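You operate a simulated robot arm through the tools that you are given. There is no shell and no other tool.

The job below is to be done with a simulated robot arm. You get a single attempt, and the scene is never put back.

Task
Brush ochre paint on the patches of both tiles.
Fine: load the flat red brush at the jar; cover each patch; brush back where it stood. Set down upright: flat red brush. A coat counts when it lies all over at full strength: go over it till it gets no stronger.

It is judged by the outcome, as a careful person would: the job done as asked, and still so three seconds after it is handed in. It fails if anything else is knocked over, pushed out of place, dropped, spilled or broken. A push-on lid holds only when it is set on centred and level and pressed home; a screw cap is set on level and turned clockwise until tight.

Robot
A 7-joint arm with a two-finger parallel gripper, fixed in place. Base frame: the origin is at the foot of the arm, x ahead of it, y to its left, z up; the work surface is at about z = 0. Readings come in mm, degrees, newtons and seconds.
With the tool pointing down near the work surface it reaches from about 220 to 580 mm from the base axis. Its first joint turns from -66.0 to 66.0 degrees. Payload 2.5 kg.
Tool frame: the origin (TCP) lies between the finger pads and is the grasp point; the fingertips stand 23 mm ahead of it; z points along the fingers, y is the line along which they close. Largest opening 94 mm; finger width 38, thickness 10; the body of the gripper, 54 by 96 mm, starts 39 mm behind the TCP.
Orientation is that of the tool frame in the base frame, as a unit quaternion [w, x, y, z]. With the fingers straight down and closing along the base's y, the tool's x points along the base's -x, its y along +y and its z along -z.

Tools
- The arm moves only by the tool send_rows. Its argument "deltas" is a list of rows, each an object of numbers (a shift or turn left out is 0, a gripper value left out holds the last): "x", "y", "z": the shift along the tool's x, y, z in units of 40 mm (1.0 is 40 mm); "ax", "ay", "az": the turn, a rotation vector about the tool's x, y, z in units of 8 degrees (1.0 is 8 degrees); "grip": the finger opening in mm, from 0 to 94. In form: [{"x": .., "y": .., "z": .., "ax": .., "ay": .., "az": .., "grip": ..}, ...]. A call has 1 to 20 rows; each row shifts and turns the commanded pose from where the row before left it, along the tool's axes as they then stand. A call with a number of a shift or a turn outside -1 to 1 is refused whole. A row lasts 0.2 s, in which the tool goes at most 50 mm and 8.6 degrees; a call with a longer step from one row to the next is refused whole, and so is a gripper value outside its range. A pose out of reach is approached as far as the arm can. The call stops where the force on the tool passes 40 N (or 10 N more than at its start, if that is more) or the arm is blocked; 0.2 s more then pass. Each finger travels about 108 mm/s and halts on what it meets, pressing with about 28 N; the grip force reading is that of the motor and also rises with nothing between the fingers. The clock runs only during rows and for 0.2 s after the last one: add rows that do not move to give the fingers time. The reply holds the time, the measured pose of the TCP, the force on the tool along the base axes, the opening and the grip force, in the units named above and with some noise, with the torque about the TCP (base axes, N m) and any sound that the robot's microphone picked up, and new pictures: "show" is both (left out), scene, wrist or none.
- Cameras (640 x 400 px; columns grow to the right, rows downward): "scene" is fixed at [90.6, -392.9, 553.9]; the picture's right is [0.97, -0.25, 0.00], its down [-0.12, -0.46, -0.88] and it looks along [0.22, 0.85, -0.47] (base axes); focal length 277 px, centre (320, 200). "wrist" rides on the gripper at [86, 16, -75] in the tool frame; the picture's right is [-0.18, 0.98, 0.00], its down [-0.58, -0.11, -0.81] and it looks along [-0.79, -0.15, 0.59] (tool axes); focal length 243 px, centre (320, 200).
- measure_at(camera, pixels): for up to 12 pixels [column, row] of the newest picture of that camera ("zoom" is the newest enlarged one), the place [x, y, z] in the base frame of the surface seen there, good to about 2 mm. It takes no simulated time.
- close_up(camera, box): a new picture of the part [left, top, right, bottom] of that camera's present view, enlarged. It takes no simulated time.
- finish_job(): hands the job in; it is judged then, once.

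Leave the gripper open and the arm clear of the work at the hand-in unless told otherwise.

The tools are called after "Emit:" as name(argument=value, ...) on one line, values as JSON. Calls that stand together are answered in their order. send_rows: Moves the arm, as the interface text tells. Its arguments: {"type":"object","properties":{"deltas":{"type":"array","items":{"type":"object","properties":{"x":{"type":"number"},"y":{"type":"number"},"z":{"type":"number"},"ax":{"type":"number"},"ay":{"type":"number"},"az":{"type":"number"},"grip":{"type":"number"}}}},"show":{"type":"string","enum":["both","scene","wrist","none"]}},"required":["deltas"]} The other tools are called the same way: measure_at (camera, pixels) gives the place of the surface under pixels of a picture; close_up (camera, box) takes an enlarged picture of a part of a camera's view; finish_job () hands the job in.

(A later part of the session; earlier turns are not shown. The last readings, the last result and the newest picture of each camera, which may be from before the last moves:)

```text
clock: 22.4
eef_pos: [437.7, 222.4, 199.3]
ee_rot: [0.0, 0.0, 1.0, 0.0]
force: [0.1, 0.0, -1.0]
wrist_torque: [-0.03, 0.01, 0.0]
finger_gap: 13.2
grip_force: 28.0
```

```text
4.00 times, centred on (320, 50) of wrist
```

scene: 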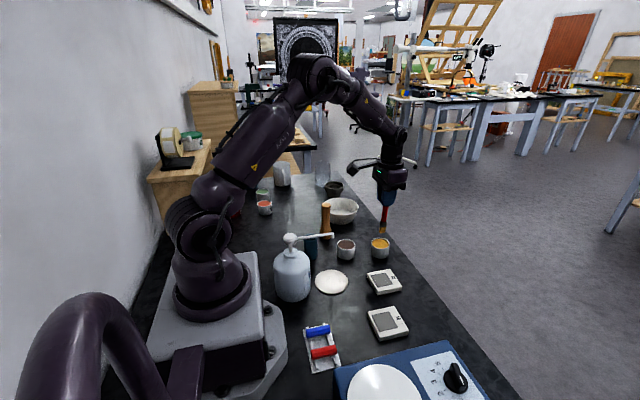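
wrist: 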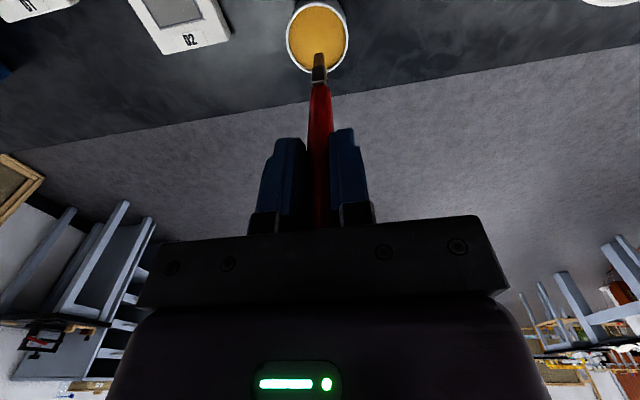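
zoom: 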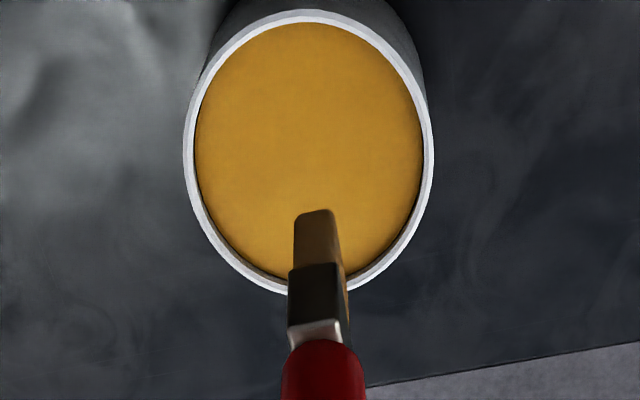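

The bristles are now ochre. I measure the tip and the handle again, as the brush may have slid up or tilted in the grip.

Emit:
close_up(camera="scene", box=[368, 200, 400, 240])

Emit:
close_up(camera="scene", box=[368, 216, 400, 236])

Emit:
measure_at(camera="wrist", pixels=[[319, 54], [319, 58], [319, 62], [319, 68], [319, 76], [321, 90], [321, 110], [321, 130]])

```text
10.00 times, centred on (384, 220) of scene
```

zoom: 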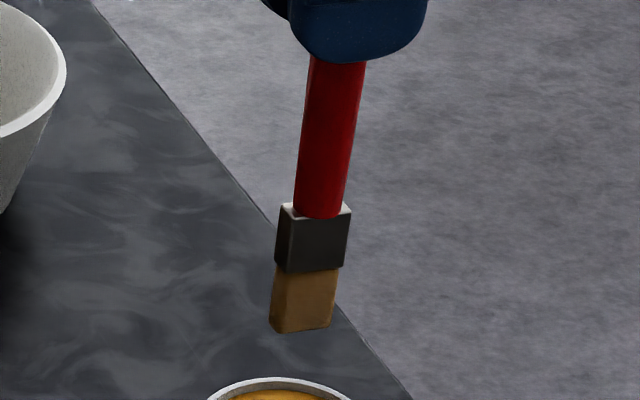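

```text
16.00 times, centred on (384, 226) of scene
```

zoom: 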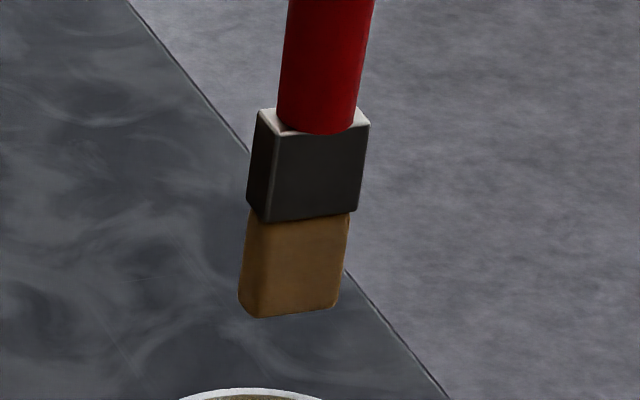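

```text
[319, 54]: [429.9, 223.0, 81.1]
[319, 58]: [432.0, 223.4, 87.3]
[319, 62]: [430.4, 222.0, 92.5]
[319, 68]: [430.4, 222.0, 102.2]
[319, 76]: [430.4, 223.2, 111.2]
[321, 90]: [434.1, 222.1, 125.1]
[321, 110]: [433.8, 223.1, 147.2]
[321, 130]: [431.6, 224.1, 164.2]
```

Emit:
measure_at(camera="zoom", pixels=[[250, 290], [335, 285], [290, 305], [290, 312], [258, 310], [330, 303], [250, 225], [345, 222], [270, 200], [358, 195], [290, 60], [360, 60]])

```text
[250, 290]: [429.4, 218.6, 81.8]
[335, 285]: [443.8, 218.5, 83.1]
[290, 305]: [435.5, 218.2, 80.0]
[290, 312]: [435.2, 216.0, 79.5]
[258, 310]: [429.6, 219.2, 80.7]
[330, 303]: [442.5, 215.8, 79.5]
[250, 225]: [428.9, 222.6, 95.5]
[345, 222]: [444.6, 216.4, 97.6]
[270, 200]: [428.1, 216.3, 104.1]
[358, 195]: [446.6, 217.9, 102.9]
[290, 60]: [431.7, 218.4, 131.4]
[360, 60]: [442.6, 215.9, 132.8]
```

The brush slid about 12 mm up in the grip: the tip is now about 120.5 mm below the TCP, still upright. The bristles are loaded. I move to D2, above the near corner of the patch with the tip about 10 mm over the tile, and then check.

Emit:
send_rows(deltas=[{"x": 0.394, "y": -0.871}, {"x": 0.394, "y": -0.871}, {"x": 0.394, "y": -0.871}, {"x": 0.394, "y": -0.871}, {"z": 0.5}, {"z": 0.5}, {"z": 0.3}, {}, {}], show="both")

Emit:
close_up(camera="scene", box=[352, 250, 416, 300])

Emit:
close_up(camera="wrist", box=[256, 0, 384, 100])

```text
clock: 24.4
eef_pos: [374.9, 83.9, 144.7]
ee_rot: [0.0, 0.0, 1.0, 0.0]
force: [-0.3, -0.9, -1.1]
wrist_torque: [0.01, 0.03, 0.0]
finger_gap: 13.1
grip_force: 28.4
```

scene: 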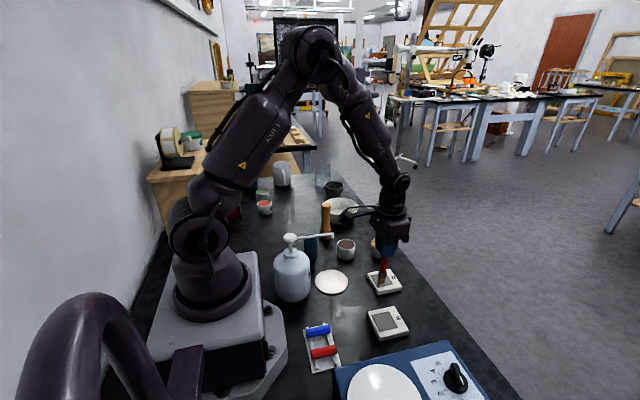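
wrist: 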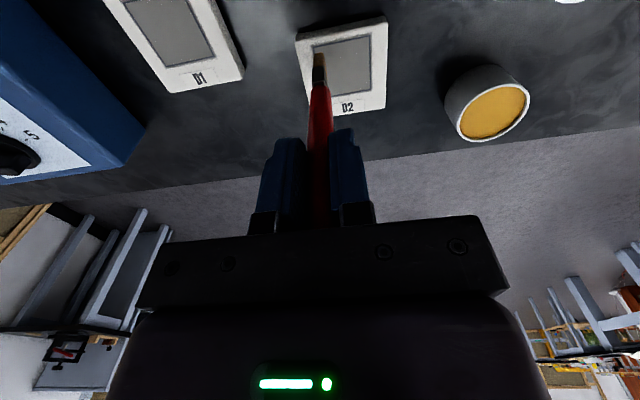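

```text
8.00 times, centred on (384, 275) of scene
```

zoom: 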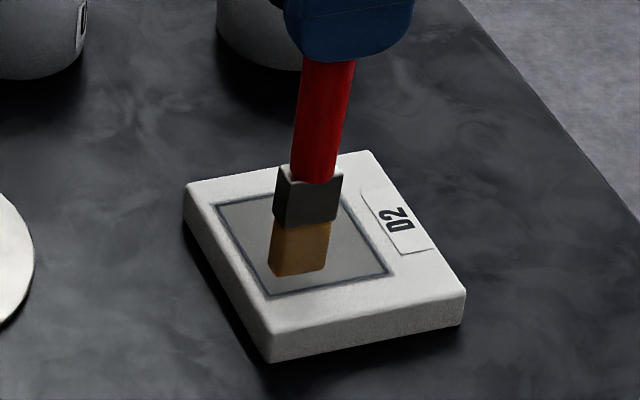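

```text
4.00 times, centred on (320, 50) of wrist
```

zoom: 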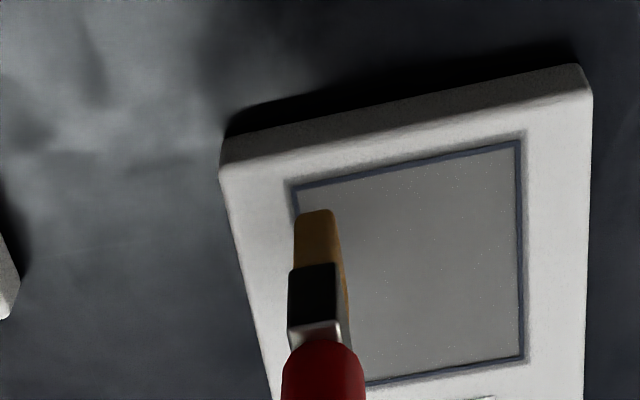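

I measure the patch corners and the tip from the newest enlarged wrist and scene views.

Emit:
measure_at(camera="zoom", pixels=[[300, 192], [516, 146], [521, 357], [372, 381], [315, 220], [298, 225], [330, 225], [310, 300], [450, 250], [345, 300]])

Emit:
measure_at(camera="scene", pixels=[[378.5, 283], [384.3, 283], [381, 284], [381, 280], [379, 272], [386, 272], [371.8, 275.3], [387.5, 273], [392.3, 283.7], [377.8, 286.8]])

```text
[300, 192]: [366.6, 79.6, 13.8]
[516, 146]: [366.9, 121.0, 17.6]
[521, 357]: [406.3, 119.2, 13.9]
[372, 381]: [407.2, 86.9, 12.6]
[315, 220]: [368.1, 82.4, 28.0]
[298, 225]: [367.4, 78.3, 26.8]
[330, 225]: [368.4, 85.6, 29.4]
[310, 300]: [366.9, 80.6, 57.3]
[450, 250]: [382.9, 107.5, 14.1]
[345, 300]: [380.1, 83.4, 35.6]
```

```text
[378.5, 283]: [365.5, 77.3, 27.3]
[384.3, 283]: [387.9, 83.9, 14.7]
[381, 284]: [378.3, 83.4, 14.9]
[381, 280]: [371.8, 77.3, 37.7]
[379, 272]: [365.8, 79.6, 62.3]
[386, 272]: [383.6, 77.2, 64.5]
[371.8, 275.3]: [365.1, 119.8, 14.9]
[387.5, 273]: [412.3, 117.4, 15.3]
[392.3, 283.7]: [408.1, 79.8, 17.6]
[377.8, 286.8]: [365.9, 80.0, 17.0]
```

The tip sits over the patch corner: bristle x about 365.5–383, y about 77.5–86, with the patch at x 366–406.5, y 79–120. I shift 1 mm inward and lower about 8 mm to just short of touching.

Emit:
send_rows(deltas=[{"x": -0.015, "y": 0.03, "z": 0.1}, {"z": 0.1}, {}, {}], show="none")

```text
clock: 25.4
eef_pos: [373.5, 83.0, 138.4]
ee_rot: [0.0, 0.001, 1.0, 0.0]
force: [0.2, -0.1, 1.8]
wrist_torque: [0.0, -0.02, 0.01]
finger_gap: 13.0
grip_force: 28.7
```

Force is 1.8 N, possibly first touch. I lower by 1 mm more and read.

Emit:
send_rows(deltas=[{"z": 0.03}, {}, {}], show="scene")

Emit:
close_up(camera="scene", box=[352, 250, 416, 300])

```text
clock: 26.2
eef_pos: [374.9, 84.0, 138.5]
ee_rot: [0.001, 0.0, 1.0, 0.0]
force: [-3.7, -0.3, 25.0]
wrist_torque: [-0.01, 0.32, 0.0]
finger_gap: 13.1
grip_force: 27.9
```

scene: 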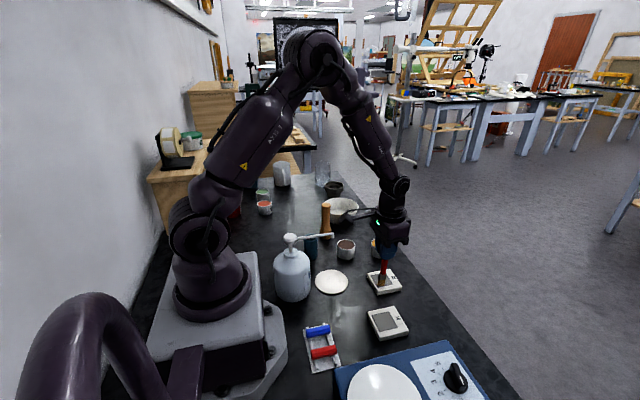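

```text
8.00 times, centred on (384, 275) of scene
```

zoom: 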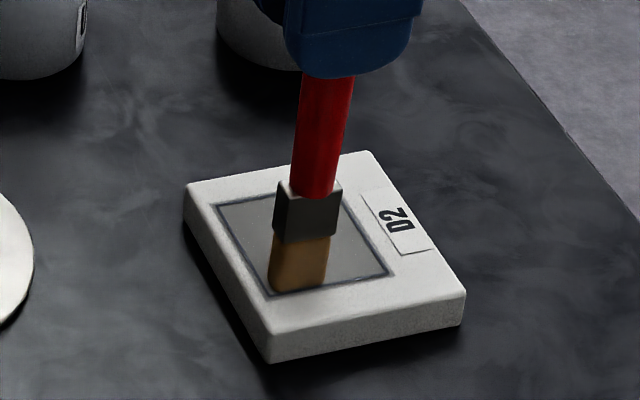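

Now 25 N: the bristles are firmly on the tile, and the contact is stiff. I back off 0.8 mm to a light touch and read.

Emit:
send_rows(deltas=[{"z": -0.02}, {}, {}], show="none")

```text
clock: 27.0
eef_pos: [374.4, 83.3, 137.3]
ee_rot: [0.0, 0.0, 1.0, 0.0]
force: [3.9, 0.3, 7.7]
wrist_torque: [-0.01, -0.53, 0.02]
finger_gap: 13.1
grip_force: 27.7
```

Now 7.7 N. I make the first stroke along +y, 34 mm at a gentle pace, and look.

Emit:
send_rows(deltas=[{"y": 0.12}, {"y": 0.12}, {"y": 0.12}, {"y": 0.12}, {"y": 0.12}, {"y": 0.12}, {"y": 0.12}, {}], show="both")

Emit:
close_up(camera="scene", box=[352, 250, 416, 300])

Emit:
close_up(camera="wrist", box=[256, 0, 384, 100])

```text
clock: 28.8
eef_pos: [375.3, 117.7, 138.3]
ee_rot: [0.0, 0.0, 1.0, 0.0]
force: [-0.9, -0.2, 0.7]
wrist_torque: [0.01, -0.01, -0.01]
finger_gap: 13.1
grip_force: 27.6
```

scene: 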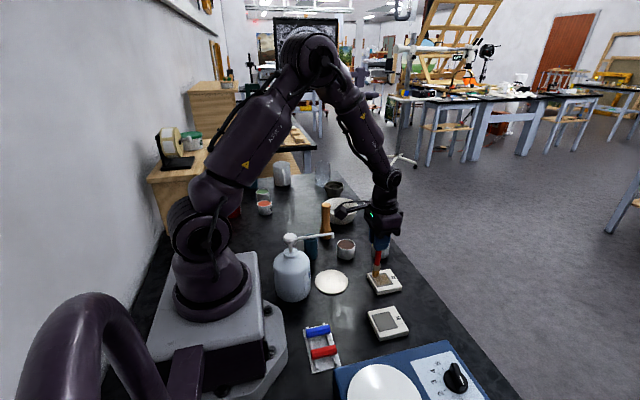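
wrist: 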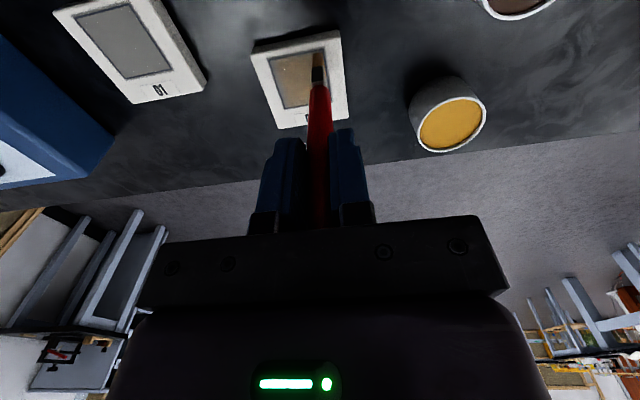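

```text
8.00 times, centred on (384, 275) of scene
```

zoom: 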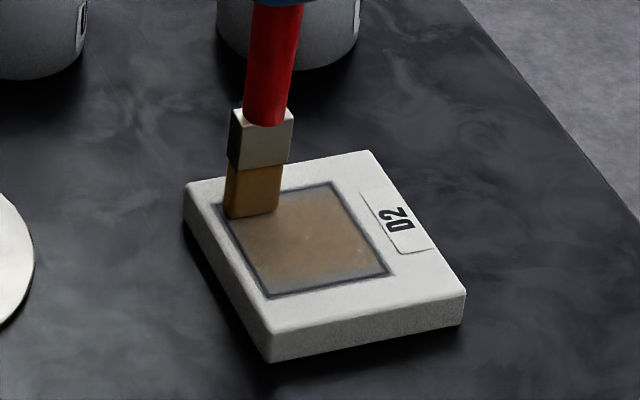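

```text
4.00 times, centred on (320, 50) of wrist
```

zoom: 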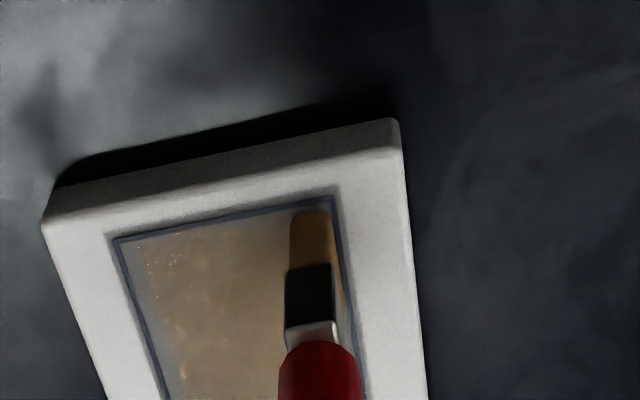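

The patch has begun to tint ochre. The force has dropped to 0.7 N at this end, so I lower 0.4 mm, stroke back, and shift to the middle lane (12 mm in +x).

Emit:
send_rows(deltas=[{"z": 0.015}, {}, {"y": -0.12}, {"y": -0.12}, {"y": -0.12}, {"y": -0.12}, {"y": -0.12}, {"y": -0.12}, {"y": -0.12}, {}], show="scene")

Emit:
close_up(camera="scene", box=[352, 250, 416, 300])

```text
clock: 31.0
eef_pos: [375.7, 83.1, 137.2]
ee_rot: [0.0, 0.0, 1.0, 0.0]
force: [-0.7, 3.2, 5.4]
wrist_torque: [0.28, -0.03, 0.04]
finger_gap: 13.1
grip_force: 27.9
```

scene: 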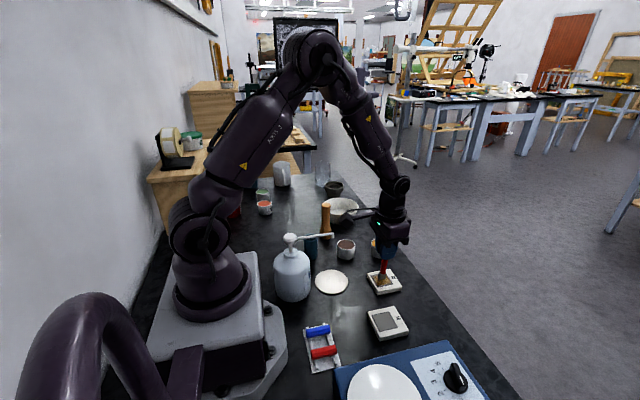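

```text
8.00 times, centred on (384, 275) of scene
```

zoom: 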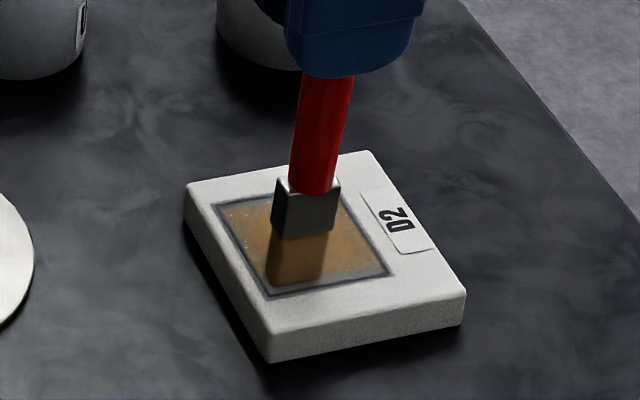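

The tint strengthens, with 5.4 N of touch. I shift to the middle lane and stroke out and back.

Emit:
send_rows(deltas=[{"x": -0.15}, {"x": -0.15}, {"y": 0.125}, {"y": 0.125}, {"y": 0.125}, {"y": 0.125}, {"y": 0.125}, {"y": 0.125}, {"y": 0.125}, {}, {"y": -0.125}, {"y": -0.125}, {"y": -0.125}, {"y": -0.125}, {"y": -0.125}, {"y": -0.125}, {"y": -0.125}, {}], show="scene")

Emit:
close_up(camera="scene", box=[352, 250, 416, 300])

```text
clock: 34.8
eef_pos: [387.6, 82.1, 137.9]
ee_rot: [0.0, -0.001, 1.0, 0.0]
force: [0.2, 7.4, 14.9]
wrist_torque: [0.84, -0.15, 0.04]
finger_gap: 13.2
grip_force: 27.8
```

scene: 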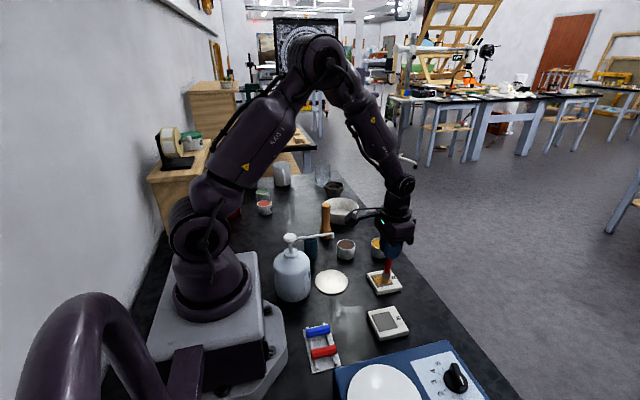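

```text
8.00 times, centred on (384, 275) of scene
```

zoom: 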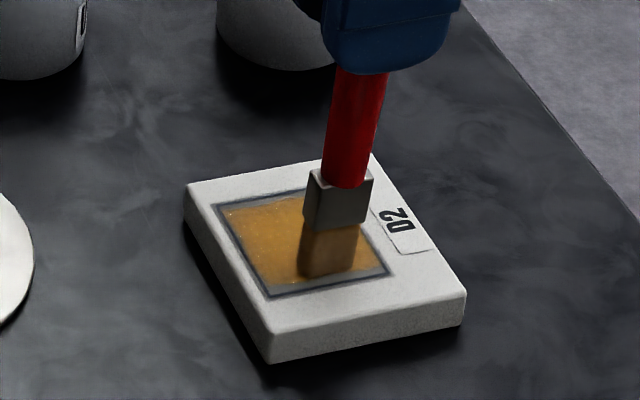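

The force is 14.9 N here, so I ease up 0.4 mm, shift to the third lane (12 mm further +x) and stroke out and back.

Emit:
send_rows(deltas=[{"z": -0.01}, {"x": -0.15}, {"x": -0.14}, {"y": 0.125}, {"y": 0.125}, {"y": 0.125}, {"y": 0.125}, {"y": 0.125}, {"y": 0.125}, {"y": 0.125}, {}, {"y": -0.125}, {"y": -0.125}, {"y": -0.125}, {"y": -0.125}, {"y": -0.125}, {"y": -0.125}, {"y": -0.125}, {}], show="none")

Emit:
send_rows(deltas=[{"z": -0.3}, {"z": -0.6}, {"z": -0.6}, {}], show="both")

Emit:
close_up(camera="scene", box=[352, 250, 416, 300])

Emit:
close_up(camera="wrist", box=[236, 0, 404, 100])

```text
clock: 38.8
eef_pos: [399.1, 83.2, 138.6]
ee_rot: [0.0, 0.0, 1.0, 0.0]
force: [-0.2, -0.4, 0.8]
wrist_torque: [0.04, 0.02, 0.01]
finger_gap: 13.1
grip_force: 28.1
```

```text
clock: 39.8
eef_pos: [398.5, 84.7, 197.4]
ee_rot: [0.001, 0.0, 1.0, 0.0]
force: [-0.4, -0.9, -0.5]
wrist_torque: [0.01, -0.02, 0.01]
finger_gap: 13.0
grip_force: 27.9
```

scene: 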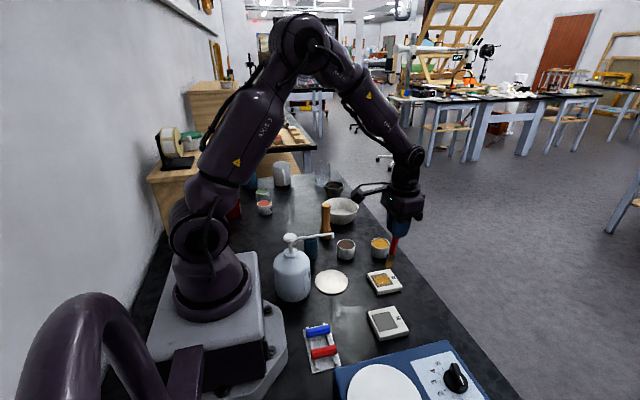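
wrist: 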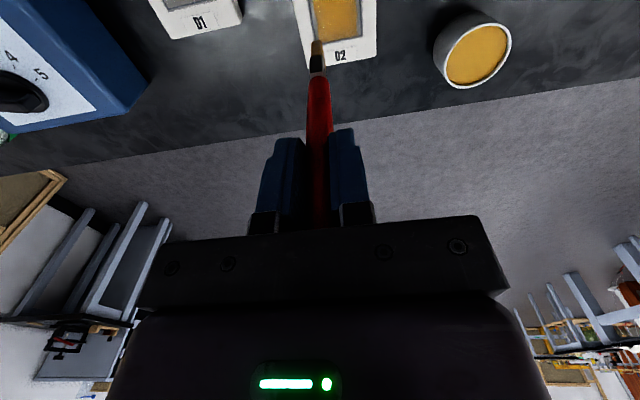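

```text
8.00 times, centred on (384, 275) of scene
```

zoom: 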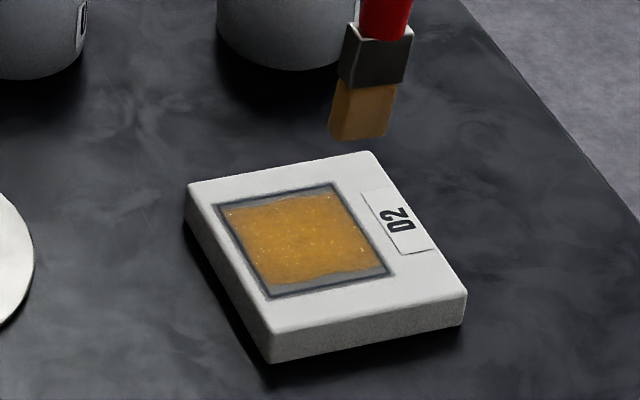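

```text
3.81 times, centred on (320, 50) of wrist
```

zoom: 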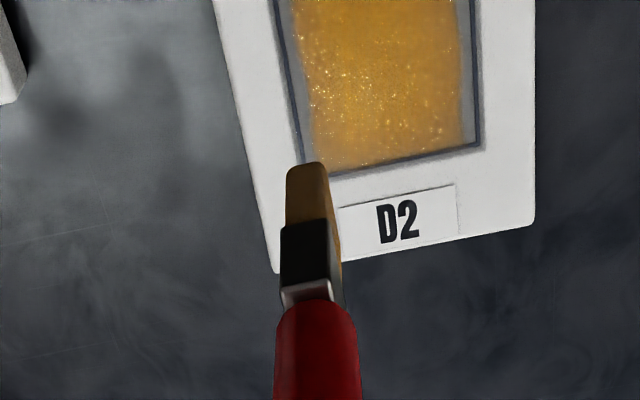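

Paint covers the patch in x, but grey strips remain at the two y-edges. I enlarge again and measure the painted limits.

Emit:
close_up(camera="scene", box=[366, 264, 406, 292])

```text
14.29 times, centred on (386, 278) of scene
```

zoom: 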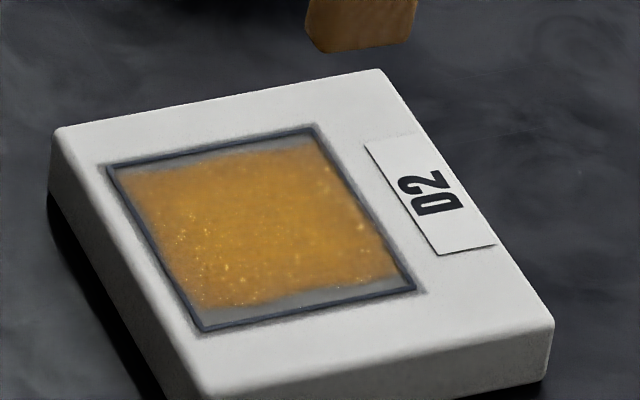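

Emit:
measure_at(camera="zoom", pixels=[[120, 166], [312, 136], [411, 285], [205, 325], [300, 292], [300, 308], [220, 305], [390, 272], [230, 152], [230, 145], [125, 172], [320, 150]])

```text
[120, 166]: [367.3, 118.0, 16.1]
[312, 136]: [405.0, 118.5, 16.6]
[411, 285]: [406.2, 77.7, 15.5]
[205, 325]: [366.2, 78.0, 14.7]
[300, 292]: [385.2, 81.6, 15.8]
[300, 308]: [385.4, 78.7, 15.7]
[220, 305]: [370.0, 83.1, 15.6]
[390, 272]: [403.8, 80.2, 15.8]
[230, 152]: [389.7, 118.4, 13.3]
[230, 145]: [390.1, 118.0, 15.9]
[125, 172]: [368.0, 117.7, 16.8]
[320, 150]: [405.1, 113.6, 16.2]
```

The patch inside is x 366–406, y 78–119; paint lies at y 82–116.5, so strokes must run TCP y ≈ 79 to 121. I go back down in the third lane and make a longer stroke.

Emit:
send_rows(deltas=[{"y": -0.1, "z": 0.5}, {"z": 0.5}, {"z": 0.4}, {"z": 0.1}, {}, {}], show="none")

```text
clock: 41.2
eef_pos: [399.4, 80.0, 137.9]
ee_rot: [0.001, -0.001, 1.0, 0.0]
force: [-3.1, 1.0, 15.3]
wrist_torque: [0.04, 0.3, -0.03]
finger_gap: 12.7
grip_force: 28.3
```

15.3 N: I ease up 0.3 mm and stroke +y 42 mm, then back.

Emit:
send_rows(deltas=[{"z": -0.008}, {"y": 0.13}, {"y": 0.13}, {"y": 0.13}, {"y": 0.13}, {"y": 0.13}, {"y": 0.13}, {"y": 0.13}, {"y": 0.13}, {}], show="none")

Emit:
send_rows(deltas=[{"y": -0.13}, {"y": -0.13}, {"y": -0.13}, {"y": -0.13}, {"y": -0.13}, {"y": -0.13}, {"y": -0.13}, {"y": -0.13}, {}], show="scene")

Emit:
close_up(camera="scene", box=[366, 264, 406, 292])

```text
clock: 43.4
eef_pos: [398.1, 120.5, 137.5]
ee_rot: [0.0, 0.0, 1.0, 0.0]
force: [0.4, -1.4, 6.0]
wrist_torque: [-0.28, -0.09, -0.03]
finger_gap: 13.1
grip_force: 27.8
```

```text
clock: 45.4
eef_pos: [397.8, 78.8, 138.1]
ee_rot: [0.0, 0.0, 1.0, 0.001]
force: [-0.1, 1.2, 4.6]
wrist_torque: [0.26, -0.06, 0.03]
finger_gap: 13.1
grip_force: 27.7
```

scene: 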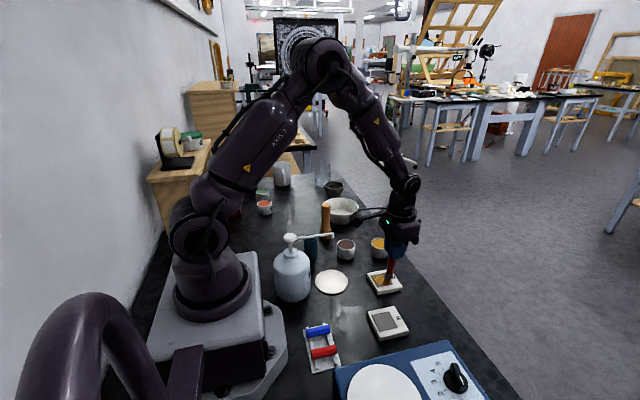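

```text
14.29 times, centred on (386, 278) of scene
```

zoom: 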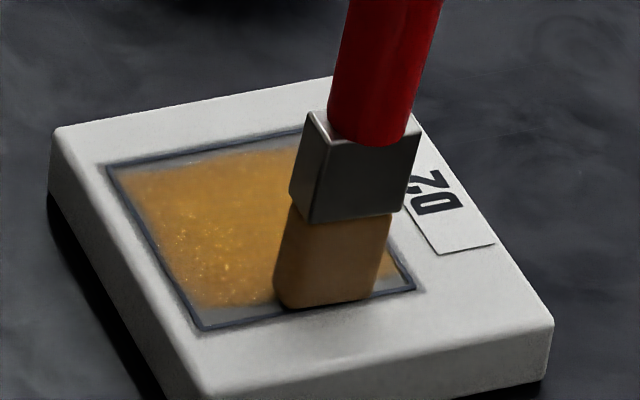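

Touch is 5–6 N at both ends. I continue with the middle lane and then the first lane, long strokes out and back each.

Emit:
send_rows(deltas=[{"x": 0.15}, {"x": 0.14}, {"y": 0.13}, {"y": 0.13}, {"y": 0.13}, {"y": 0.13}, {"y": 0.13}, {"y": 0.13}, {"y": 0.13}, {"y": 0.13}, {}, {"y": -0.13}, {"y": -0.13}, {"y": -0.13}, {"y": -0.13}, {"y": -0.13}, {"y": -0.13}, {"y": -0.13}, {"y": -0.13}, {}], show="none")

Emit:
send_rows(deltas=[{"x": 0.15}, {"x": 0.14}, {"y": 0.13}, {"y": 0.13}, {"y": 0.13}, {"y": 0.13}, {"y": 0.13}, {"y": 0.13}, {"y": 0.13}, {"y": 0.13}, {}, {"y": -0.13}, {"y": -0.13}, {"y": -0.13}, {"y": -0.13}, {"y": -0.13}, {"y": -0.13}, {"y": -0.13}, {"y": -0.13}, {}], show="none")

Emit:
send_rows(deltas=[{"z": -0.3}, {"z": -0.6}, {"z": -0.6}, {}], show="both")

Emit:
close_up(camera="scene", box=[366, 264, 406, 292])

```text
clock: 49.6
eef_pos: [387.3, 78.6, 138.8]
ee_rot: [0.0, 0.0, 1.0, -0.001]
force: [0.5, 1.3, 3.4]
wrist_torque: [0.23, -0.04, 0.0]
finger_gap: 13.2
grip_force: 27.7
```

```text
clock: 53.8
eef_pos: [374.6, 78.4, 138.9]
ee_rot: [-0.001, 0.0, 1.0, 0.0]
force: [0.5, 1.3, 0.2]
wrist_torque: [0.02, -0.02, 0.0]
finger_gap: 12.9
grip_force: 27.9
```

```text
clock: 54.8
eef_pos: [374.4, 78.1, 199.3]
ee_rot: [0.0, 0.001, 1.0, 0.0]
force: [0.0, 0.1, 0.2]
wrist_torque: [0.0, 0.01, 0.02]
finger_gap: 13.0
grip_force: 27.4
```

scene: 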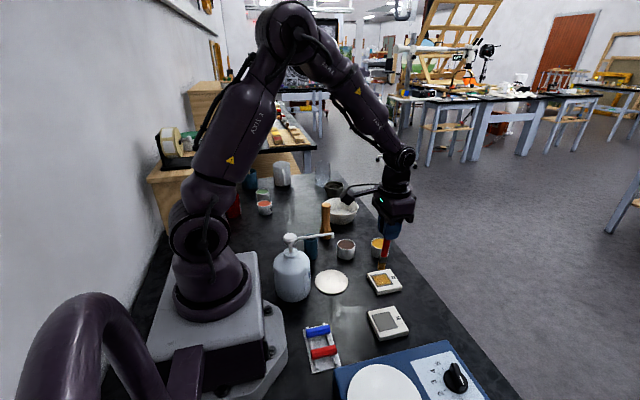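
wrist: 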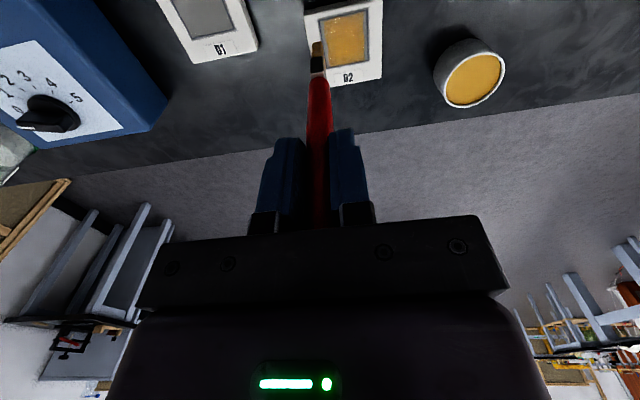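

```text
14.29 times, centred on (386, 278) of scene
```

zoom: 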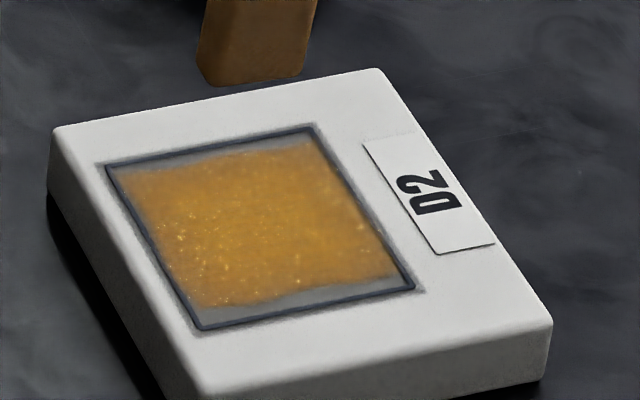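

The grey strips at the y-edges have not changed though the brush went over them, so the brush is likely spent. I return to the ochre jar to reload, going down to just above the paint this time.

Emit:
send_rows(deltas=[{"x": -0.406, "y": 0.894}, {"x": -0.406, "y": 0.894}, {"x": -0.406, "y": 0.894}, {"x": -0.406, "y": 0.894}, {"z": 0.4}, {"z": 0.35}, {}, {}], show="both")

Emit:
close_up(camera="wrist", box=[256, 0, 384, 100])

Emit:
close_up(camera="scene", box=[350, 205, 414, 270])

```text
clock: 56.6
eef_pos: [439.4, 222.3, 167.5]
ee_rot: [0.0, 0.0, 1.0, -0.001]
force: [-0.4, 0.2, 0.1]
wrist_torque: [0.0, 0.02, 0.02]
finger_gap: 12.9
grip_force: 27.7
```

scene: 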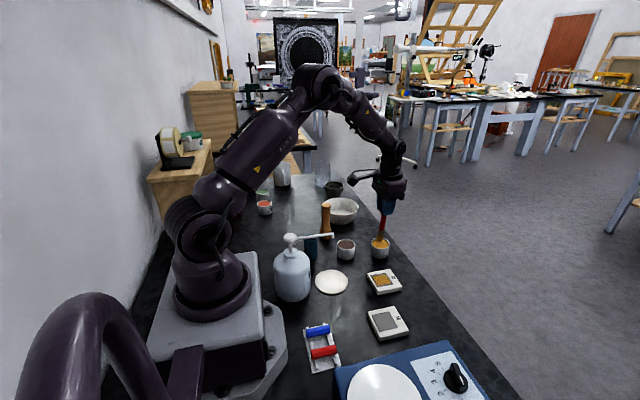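
wrist: 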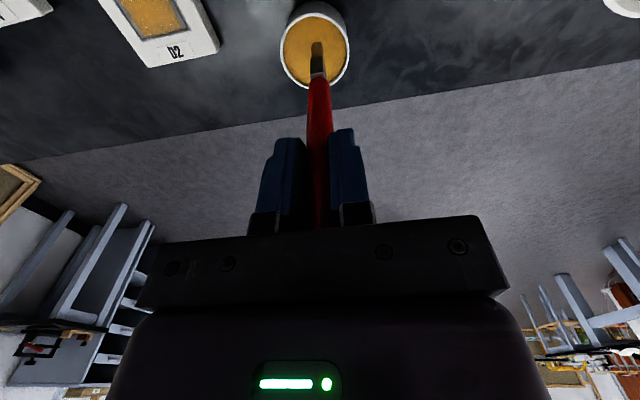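

```text
4.00 times, centred on (320, 50) of wrist
```

zoom: 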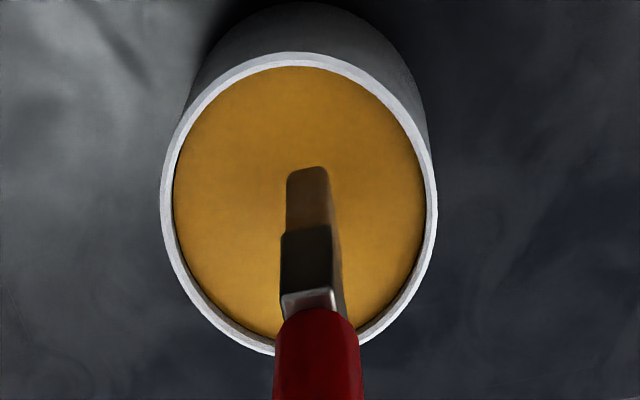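

```text
6.15 times, centred on (382, 238) of scene
```

zoom: 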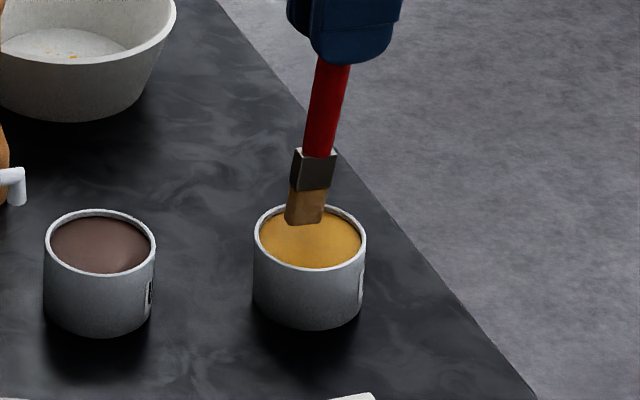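

I measure the brush's lean here before dipping again.

Emit:
close_up(camera="scene", box=[364, 210, 400, 246])

```text
11.11 times, centred on (382, 228) of scene
```

zoom: 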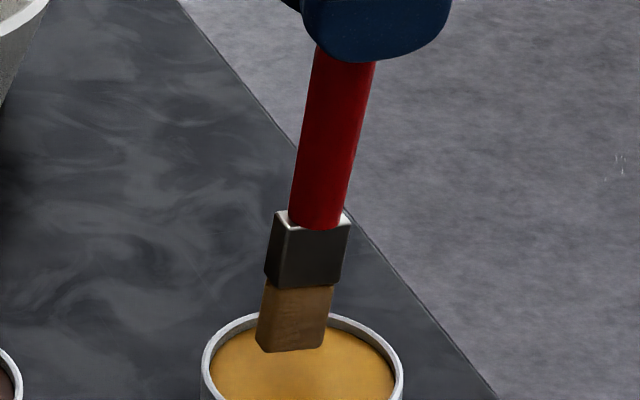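

Emit:
measure_at(camera="zoom", pixels=[[320, 80], [370, 80], [345, 80], [298, 200], [348, 200], [320, 200], [272, 265], [338, 265], [262, 335], [322, 335], [290, 347], [290, 320]])

```text
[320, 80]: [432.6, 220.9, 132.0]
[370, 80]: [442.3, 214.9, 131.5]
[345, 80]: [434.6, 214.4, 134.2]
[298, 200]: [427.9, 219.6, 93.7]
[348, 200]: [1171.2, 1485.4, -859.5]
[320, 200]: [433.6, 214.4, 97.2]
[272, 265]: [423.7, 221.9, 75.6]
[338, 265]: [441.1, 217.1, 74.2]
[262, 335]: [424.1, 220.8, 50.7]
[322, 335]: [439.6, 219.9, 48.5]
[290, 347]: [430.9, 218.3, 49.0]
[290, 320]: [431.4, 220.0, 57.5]
```

The brush has tipped about 3.7° in the grip (tip toward −x). I turn the tool by −3.7° about its y to bring the brush upright again, then look.

Emit:
send_rows(deltas=[{"ay": -0.23}, {"ay": -0.23}, {}, {}], show="both")

Emit:
close_up(camera="scene", box=[364, 210, 400, 246])

```text
clock: 57.6
eef_pos: [440.2, 222.0, 168.3]
ee_rot: [0.032, 0.0, 0.999, -0.001]
force: [1.0, -0.2, 0.4]
wrist_torque: [-0.03, 0.01, 0.01]
finger_gap: 13.1
grip_force: 27.8
```

scene: 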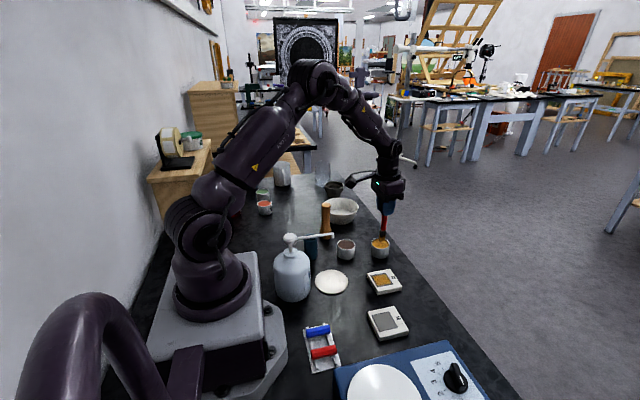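
wrist: 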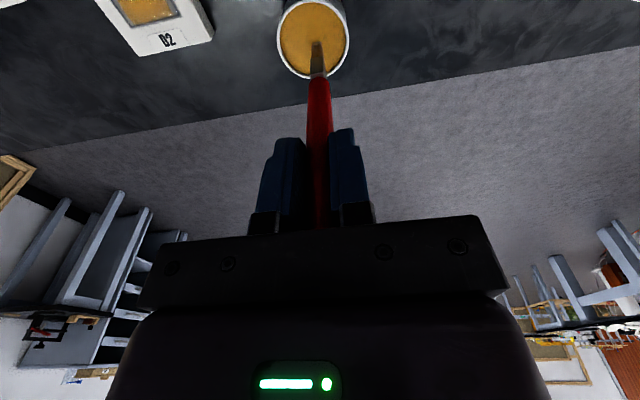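

```text
11.11 times, centred on (382, 228) of scene
```

zoom: 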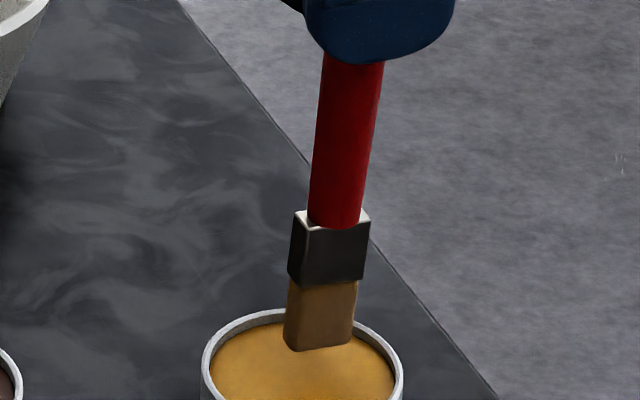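

Emit:
measure_at(camera="zoom", pixels=[[326, 80], [378, 80], [350, 80], [314, 200], [335, 200], [362, 200], [295, 262], [360, 262], [290, 335], [348, 335], [320, 345], [320, 320]])

```text
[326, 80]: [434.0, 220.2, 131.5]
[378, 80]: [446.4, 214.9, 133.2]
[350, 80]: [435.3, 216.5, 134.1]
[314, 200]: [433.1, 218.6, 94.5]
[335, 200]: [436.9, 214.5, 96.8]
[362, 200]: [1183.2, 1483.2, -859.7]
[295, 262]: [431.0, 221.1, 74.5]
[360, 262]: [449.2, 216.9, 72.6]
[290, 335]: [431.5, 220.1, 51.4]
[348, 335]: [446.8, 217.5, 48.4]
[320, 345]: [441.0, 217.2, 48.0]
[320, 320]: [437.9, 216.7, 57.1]
```

The brush is upright again, tip centred at about (439, 221). I lower 9 mm to near the paint, then read.

Emit:
send_rows(deltas=[{"x": 0.0073, "z": 0.112}, {"x": 0.0073, "z": 0.112}, {}, {}], show="none")

```text
clock: 58.6
eef_pos: [440.8, 224.0, 161.8]
ee_rot: [0.035, 0.0, 0.999, 0.002]
force: [2.8, 1.2, 26.9]
wrist_torque: [0.11, -0.45, -0.02]
finger_gap: 13.1
grip_force: 28.0
```

26.9 N already: I ease up by 1 mm so that it only touches, and hold a moment.

Emit:
send_rows(deltas=[{"x": -0.0016, "z": -0.025}, {}, {}, {}], show="none")

Emit:
close_up(camera="scene", box=[364, 215, 404, 260])

```text
clock: 59.6
eef_pos: [440.2, 222.9, 162.4]
ee_rot: [0.034, 0.001, 0.999, 0.0]
force: [3.6, 1.5, 22.6]
wrist_torque: [0.09, -0.47, 0.01]
finger_gap: 13.0
grip_force: 28.0
```

```text
8.89 times, centred on (384, 238) of scene
```

zoom: 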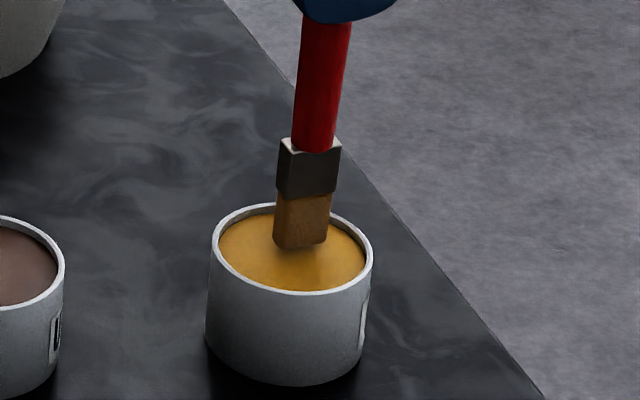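

The bristle end is in contact with the paint. I lift straight up 40 mm and check the brush's length and load.

Emit:
send_rows(deltas=[{"x": -0.0065, "z": -0.1}, {"x": -0.016, "z": -0.25}, {"x": -0.0204, "z": -0.316}, {"x": -0.0215, "z": -0.333}, {}, {}], show="both")

Emit:
close_up(camera="scene", box=[364, 200, 400, 236])

```text
clock: 61.0
eef_pos: [438.7, 221.8, 199.9]
ee_rot: [0.032, 0.001, 0.999, 0.0]
force: [-0.3, -0.4, 0.5]
wrist_torque: [0.0, -0.01, -0.01]
finger_gap: 13.0
grip_force: 27.7
```

scene: 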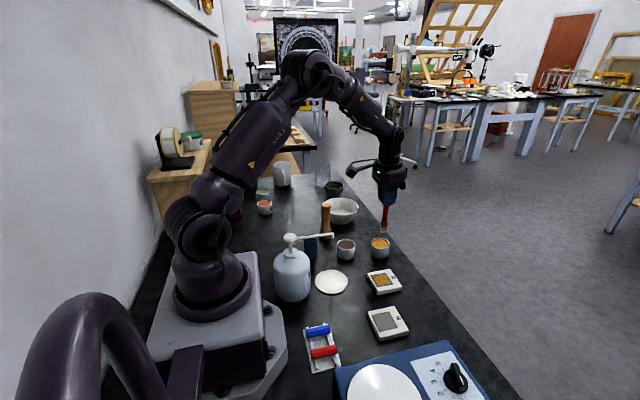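
wrist: 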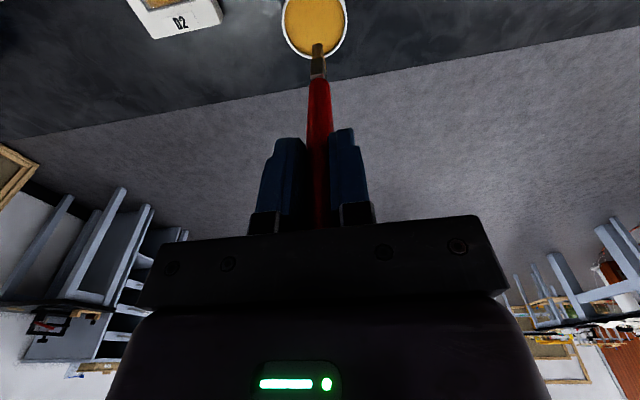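

```text
11.11 times, centred on (382, 218) of scene
```

zoom: 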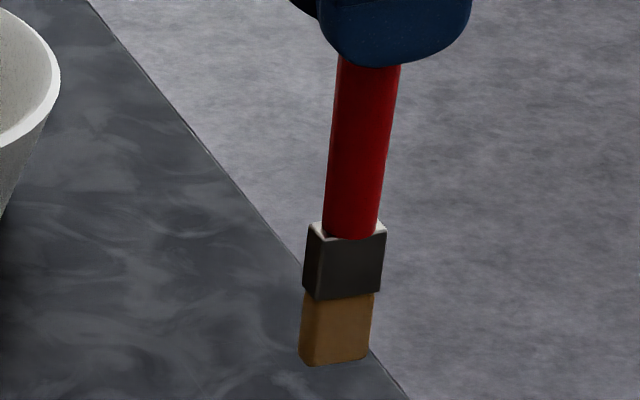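

The bristles look fuller ochre again. I measure the tip.

Emit:
measure_at(camera="zoom", pixels=[[304, 350], [368, 350], [335, 360], [335, 340], [310, 280], [378, 280], [335, 120], [390, 120], [340, 200]])

```text
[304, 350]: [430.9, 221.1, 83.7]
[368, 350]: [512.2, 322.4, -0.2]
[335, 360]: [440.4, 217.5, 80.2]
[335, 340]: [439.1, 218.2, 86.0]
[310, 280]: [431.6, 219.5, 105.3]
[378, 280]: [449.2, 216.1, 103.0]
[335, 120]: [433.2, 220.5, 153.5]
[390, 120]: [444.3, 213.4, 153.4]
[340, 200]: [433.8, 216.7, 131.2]
```

Tip is about 121 mm below the TCP. I move to D2, lane 1 at the high-y edge (TCP ≈ (374.5, 120.5)), and lower to about 4 mm above touching.

Emit:
send_rows(deltas=[{"x": 0.4005, "y": -0.633, "z": -0.0259}, {"x": 0.4005, "y": -0.633, "z": -0.0259}, {"x": 0.4005, "y": -0.633, "z": -0.0259}, {"x": 0.4005, "y": -0.633, "z": -0.0259}, {"x": 0.0312, "z": 0.482}, {"x": 0.0312, "z": 0.482}, {"x": 0.0312, "z": 0.482}, {}, {}], show="both")

Emit:
close_up(camera="scene", box=[362, 255, 410, 295])

Emit:
close_up(camera="wrist", box=[236, 0, 404, 100])

```text
clock: 63.0
eef_pos: [374.8, 120.6, 142.7]
ee_rot: [0.032, 0.0, 0.999, 0.0]
force: [1.1, -0.4, 0.6]
wrist_torque: [0.04, -0.02, -0.02]
finger_gap: 13.0
grip_force: 27.7
```

scene: 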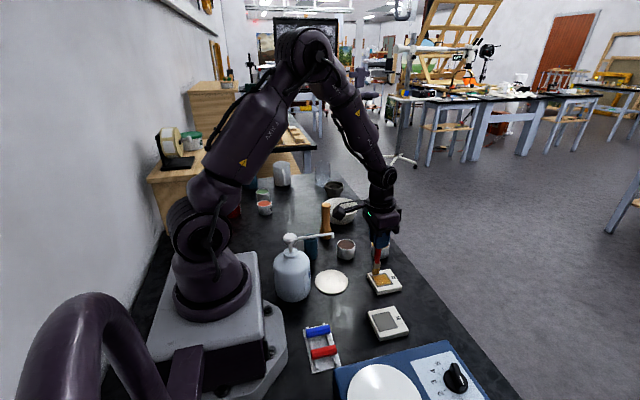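
wrist: 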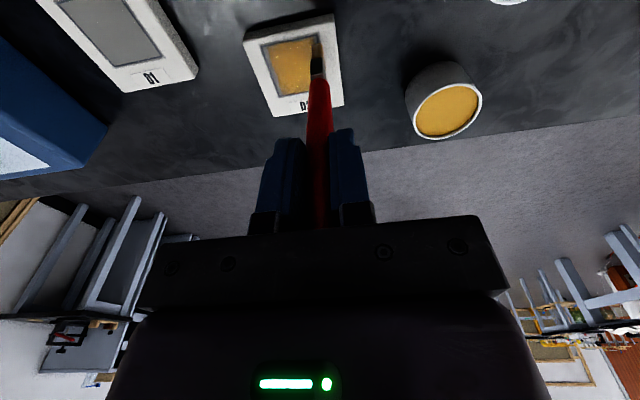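

```text
10.00 times, centred on (386, 275) of scene
```

zoom: 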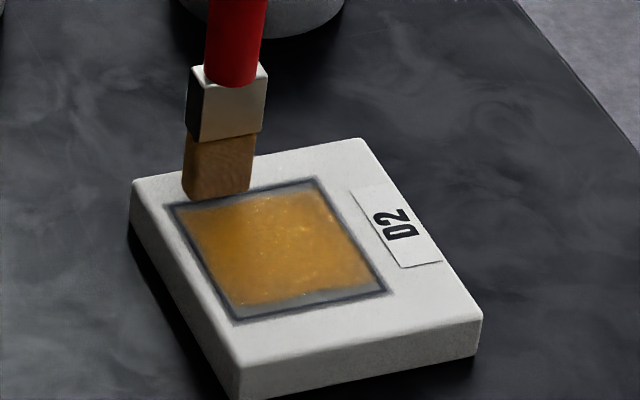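

```text
3.81 times, centred on (320, 50) of wrist
```

zoom: 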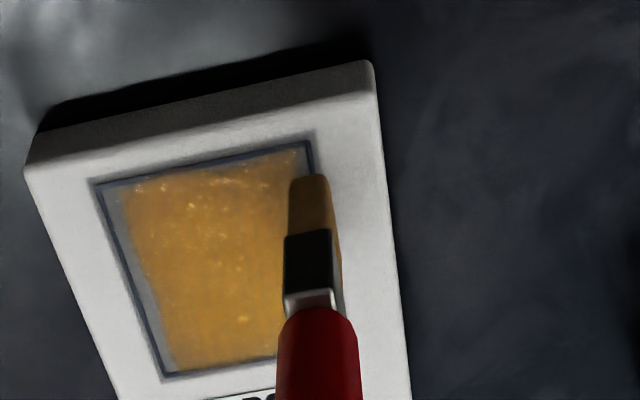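

The brush hangs just over the high-y edge of the patch. I lower 3 mm and read.

Emit:
send_rows(deltas=[{"x": 0.03, "z": 0.075}, {}, {}], show="none")

```text
clock: 63.8
eef_pos: [374.6, 120.0, 139.3]
ee_rot: [0.032, 0.0, 1.0, 0.001]
force: [-1.2, -0.4, -0.6]
wrist_torque: [0.0, 0.03, 0.05]
finger_gap: 13.3
grip_force: 27.9
```

No touch yet. I lower by 0.8 mm more and read.

Emit:
send_rows(deltas=[{"z": 0.02}, {}, {}], show="none")

```text
clock: 64.6
eef_pos: [374.8, 121.4, 138.4]
ee_rot: [0.032, 0.0, 0.999, 0.0]
force: [0.3, -0.8, -0.4]
wrist_torque: [0.02, -0.03, -0.03]
finger_gap: 13.0
grip_force: 28.5
```

Emit:
send_rows(deltas=[{"z": 0.02}, {}, {}], show="none")

```text
clock: 65.4
eef_pos: [375.1, 121.6, 137.3]
ee_rot: [0.032, -0.001, 0.999, 0.0]
force: [-1.1, 0.0, 6.2]
wrist_torque: [-0.02, 0.17, -0.01]
finger_gap: 12.9
grip_force: 28.2
```

Touching with 6.2 N. I stroke along −y for 42 mm and look.

Emit:
send_rows(deltas=[{"y": -0.12}, {"y": -0.13}, {"y": -0.13}, {"y": -0.13}, {"y": -0.13}, {"y": -0.13}, {"y": -0.13}, {"y": -0.14}, {}], show="scene")

Emit:
close_up(camera="scene", box=[362, 255, 410, 295])

```text
clock: 67.4
eef_pos: [374.4, 79.9, 137.9]
ee_rot: [0.033, 0.0, 0.999, 0.0]
force: [0.5, 2.8, 6.0]
wrist_torque: [0.32, -0.14, 0.03]
finger_gap: 13.1
grip_force: 28.3
```

scene: 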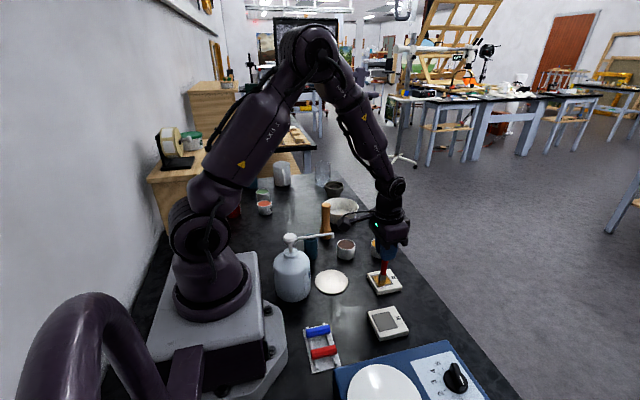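

```text
10.00 times, centred on (386, 275) of scene
```

zoom: 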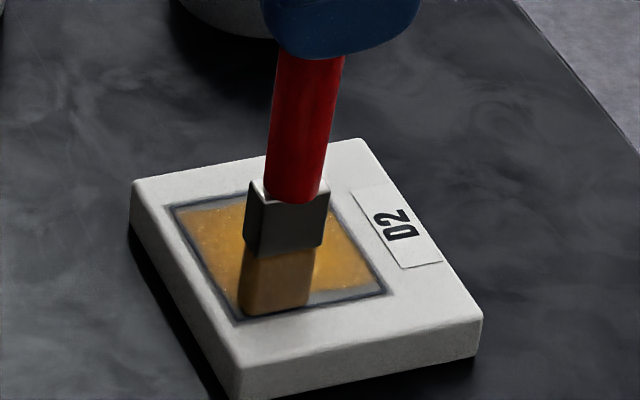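

I lift 3 mm, shift to the middle lane, touch down and stroke +y the full length.

Emit:
send_rows(deltas=[{"x": -0.005, "z": -0.075}, {"x": -0.292, "z": 0.0189}, {"x": 0.005, "z": 0.075}, {}, {"y": 0.13}, {"y": 0.13}, {"y": 0.13}, {"y": 0.13}, {"y": 0.13}, {"y": 0.13}, {"y": 0.13}, {"y": 0.13}, {}], show="none")

```text
clock: 70.2
eef_pos: [386.4, 120.7, 138.9]
ee_rot: [0.033, 0.0, 0.999, 0.0]
force: [0.1, -3.5, 8.2]
wrist_torque: [-0.34, -0.04, 0.0]
finger_gap: 13.0
grip_force: 27.3
```

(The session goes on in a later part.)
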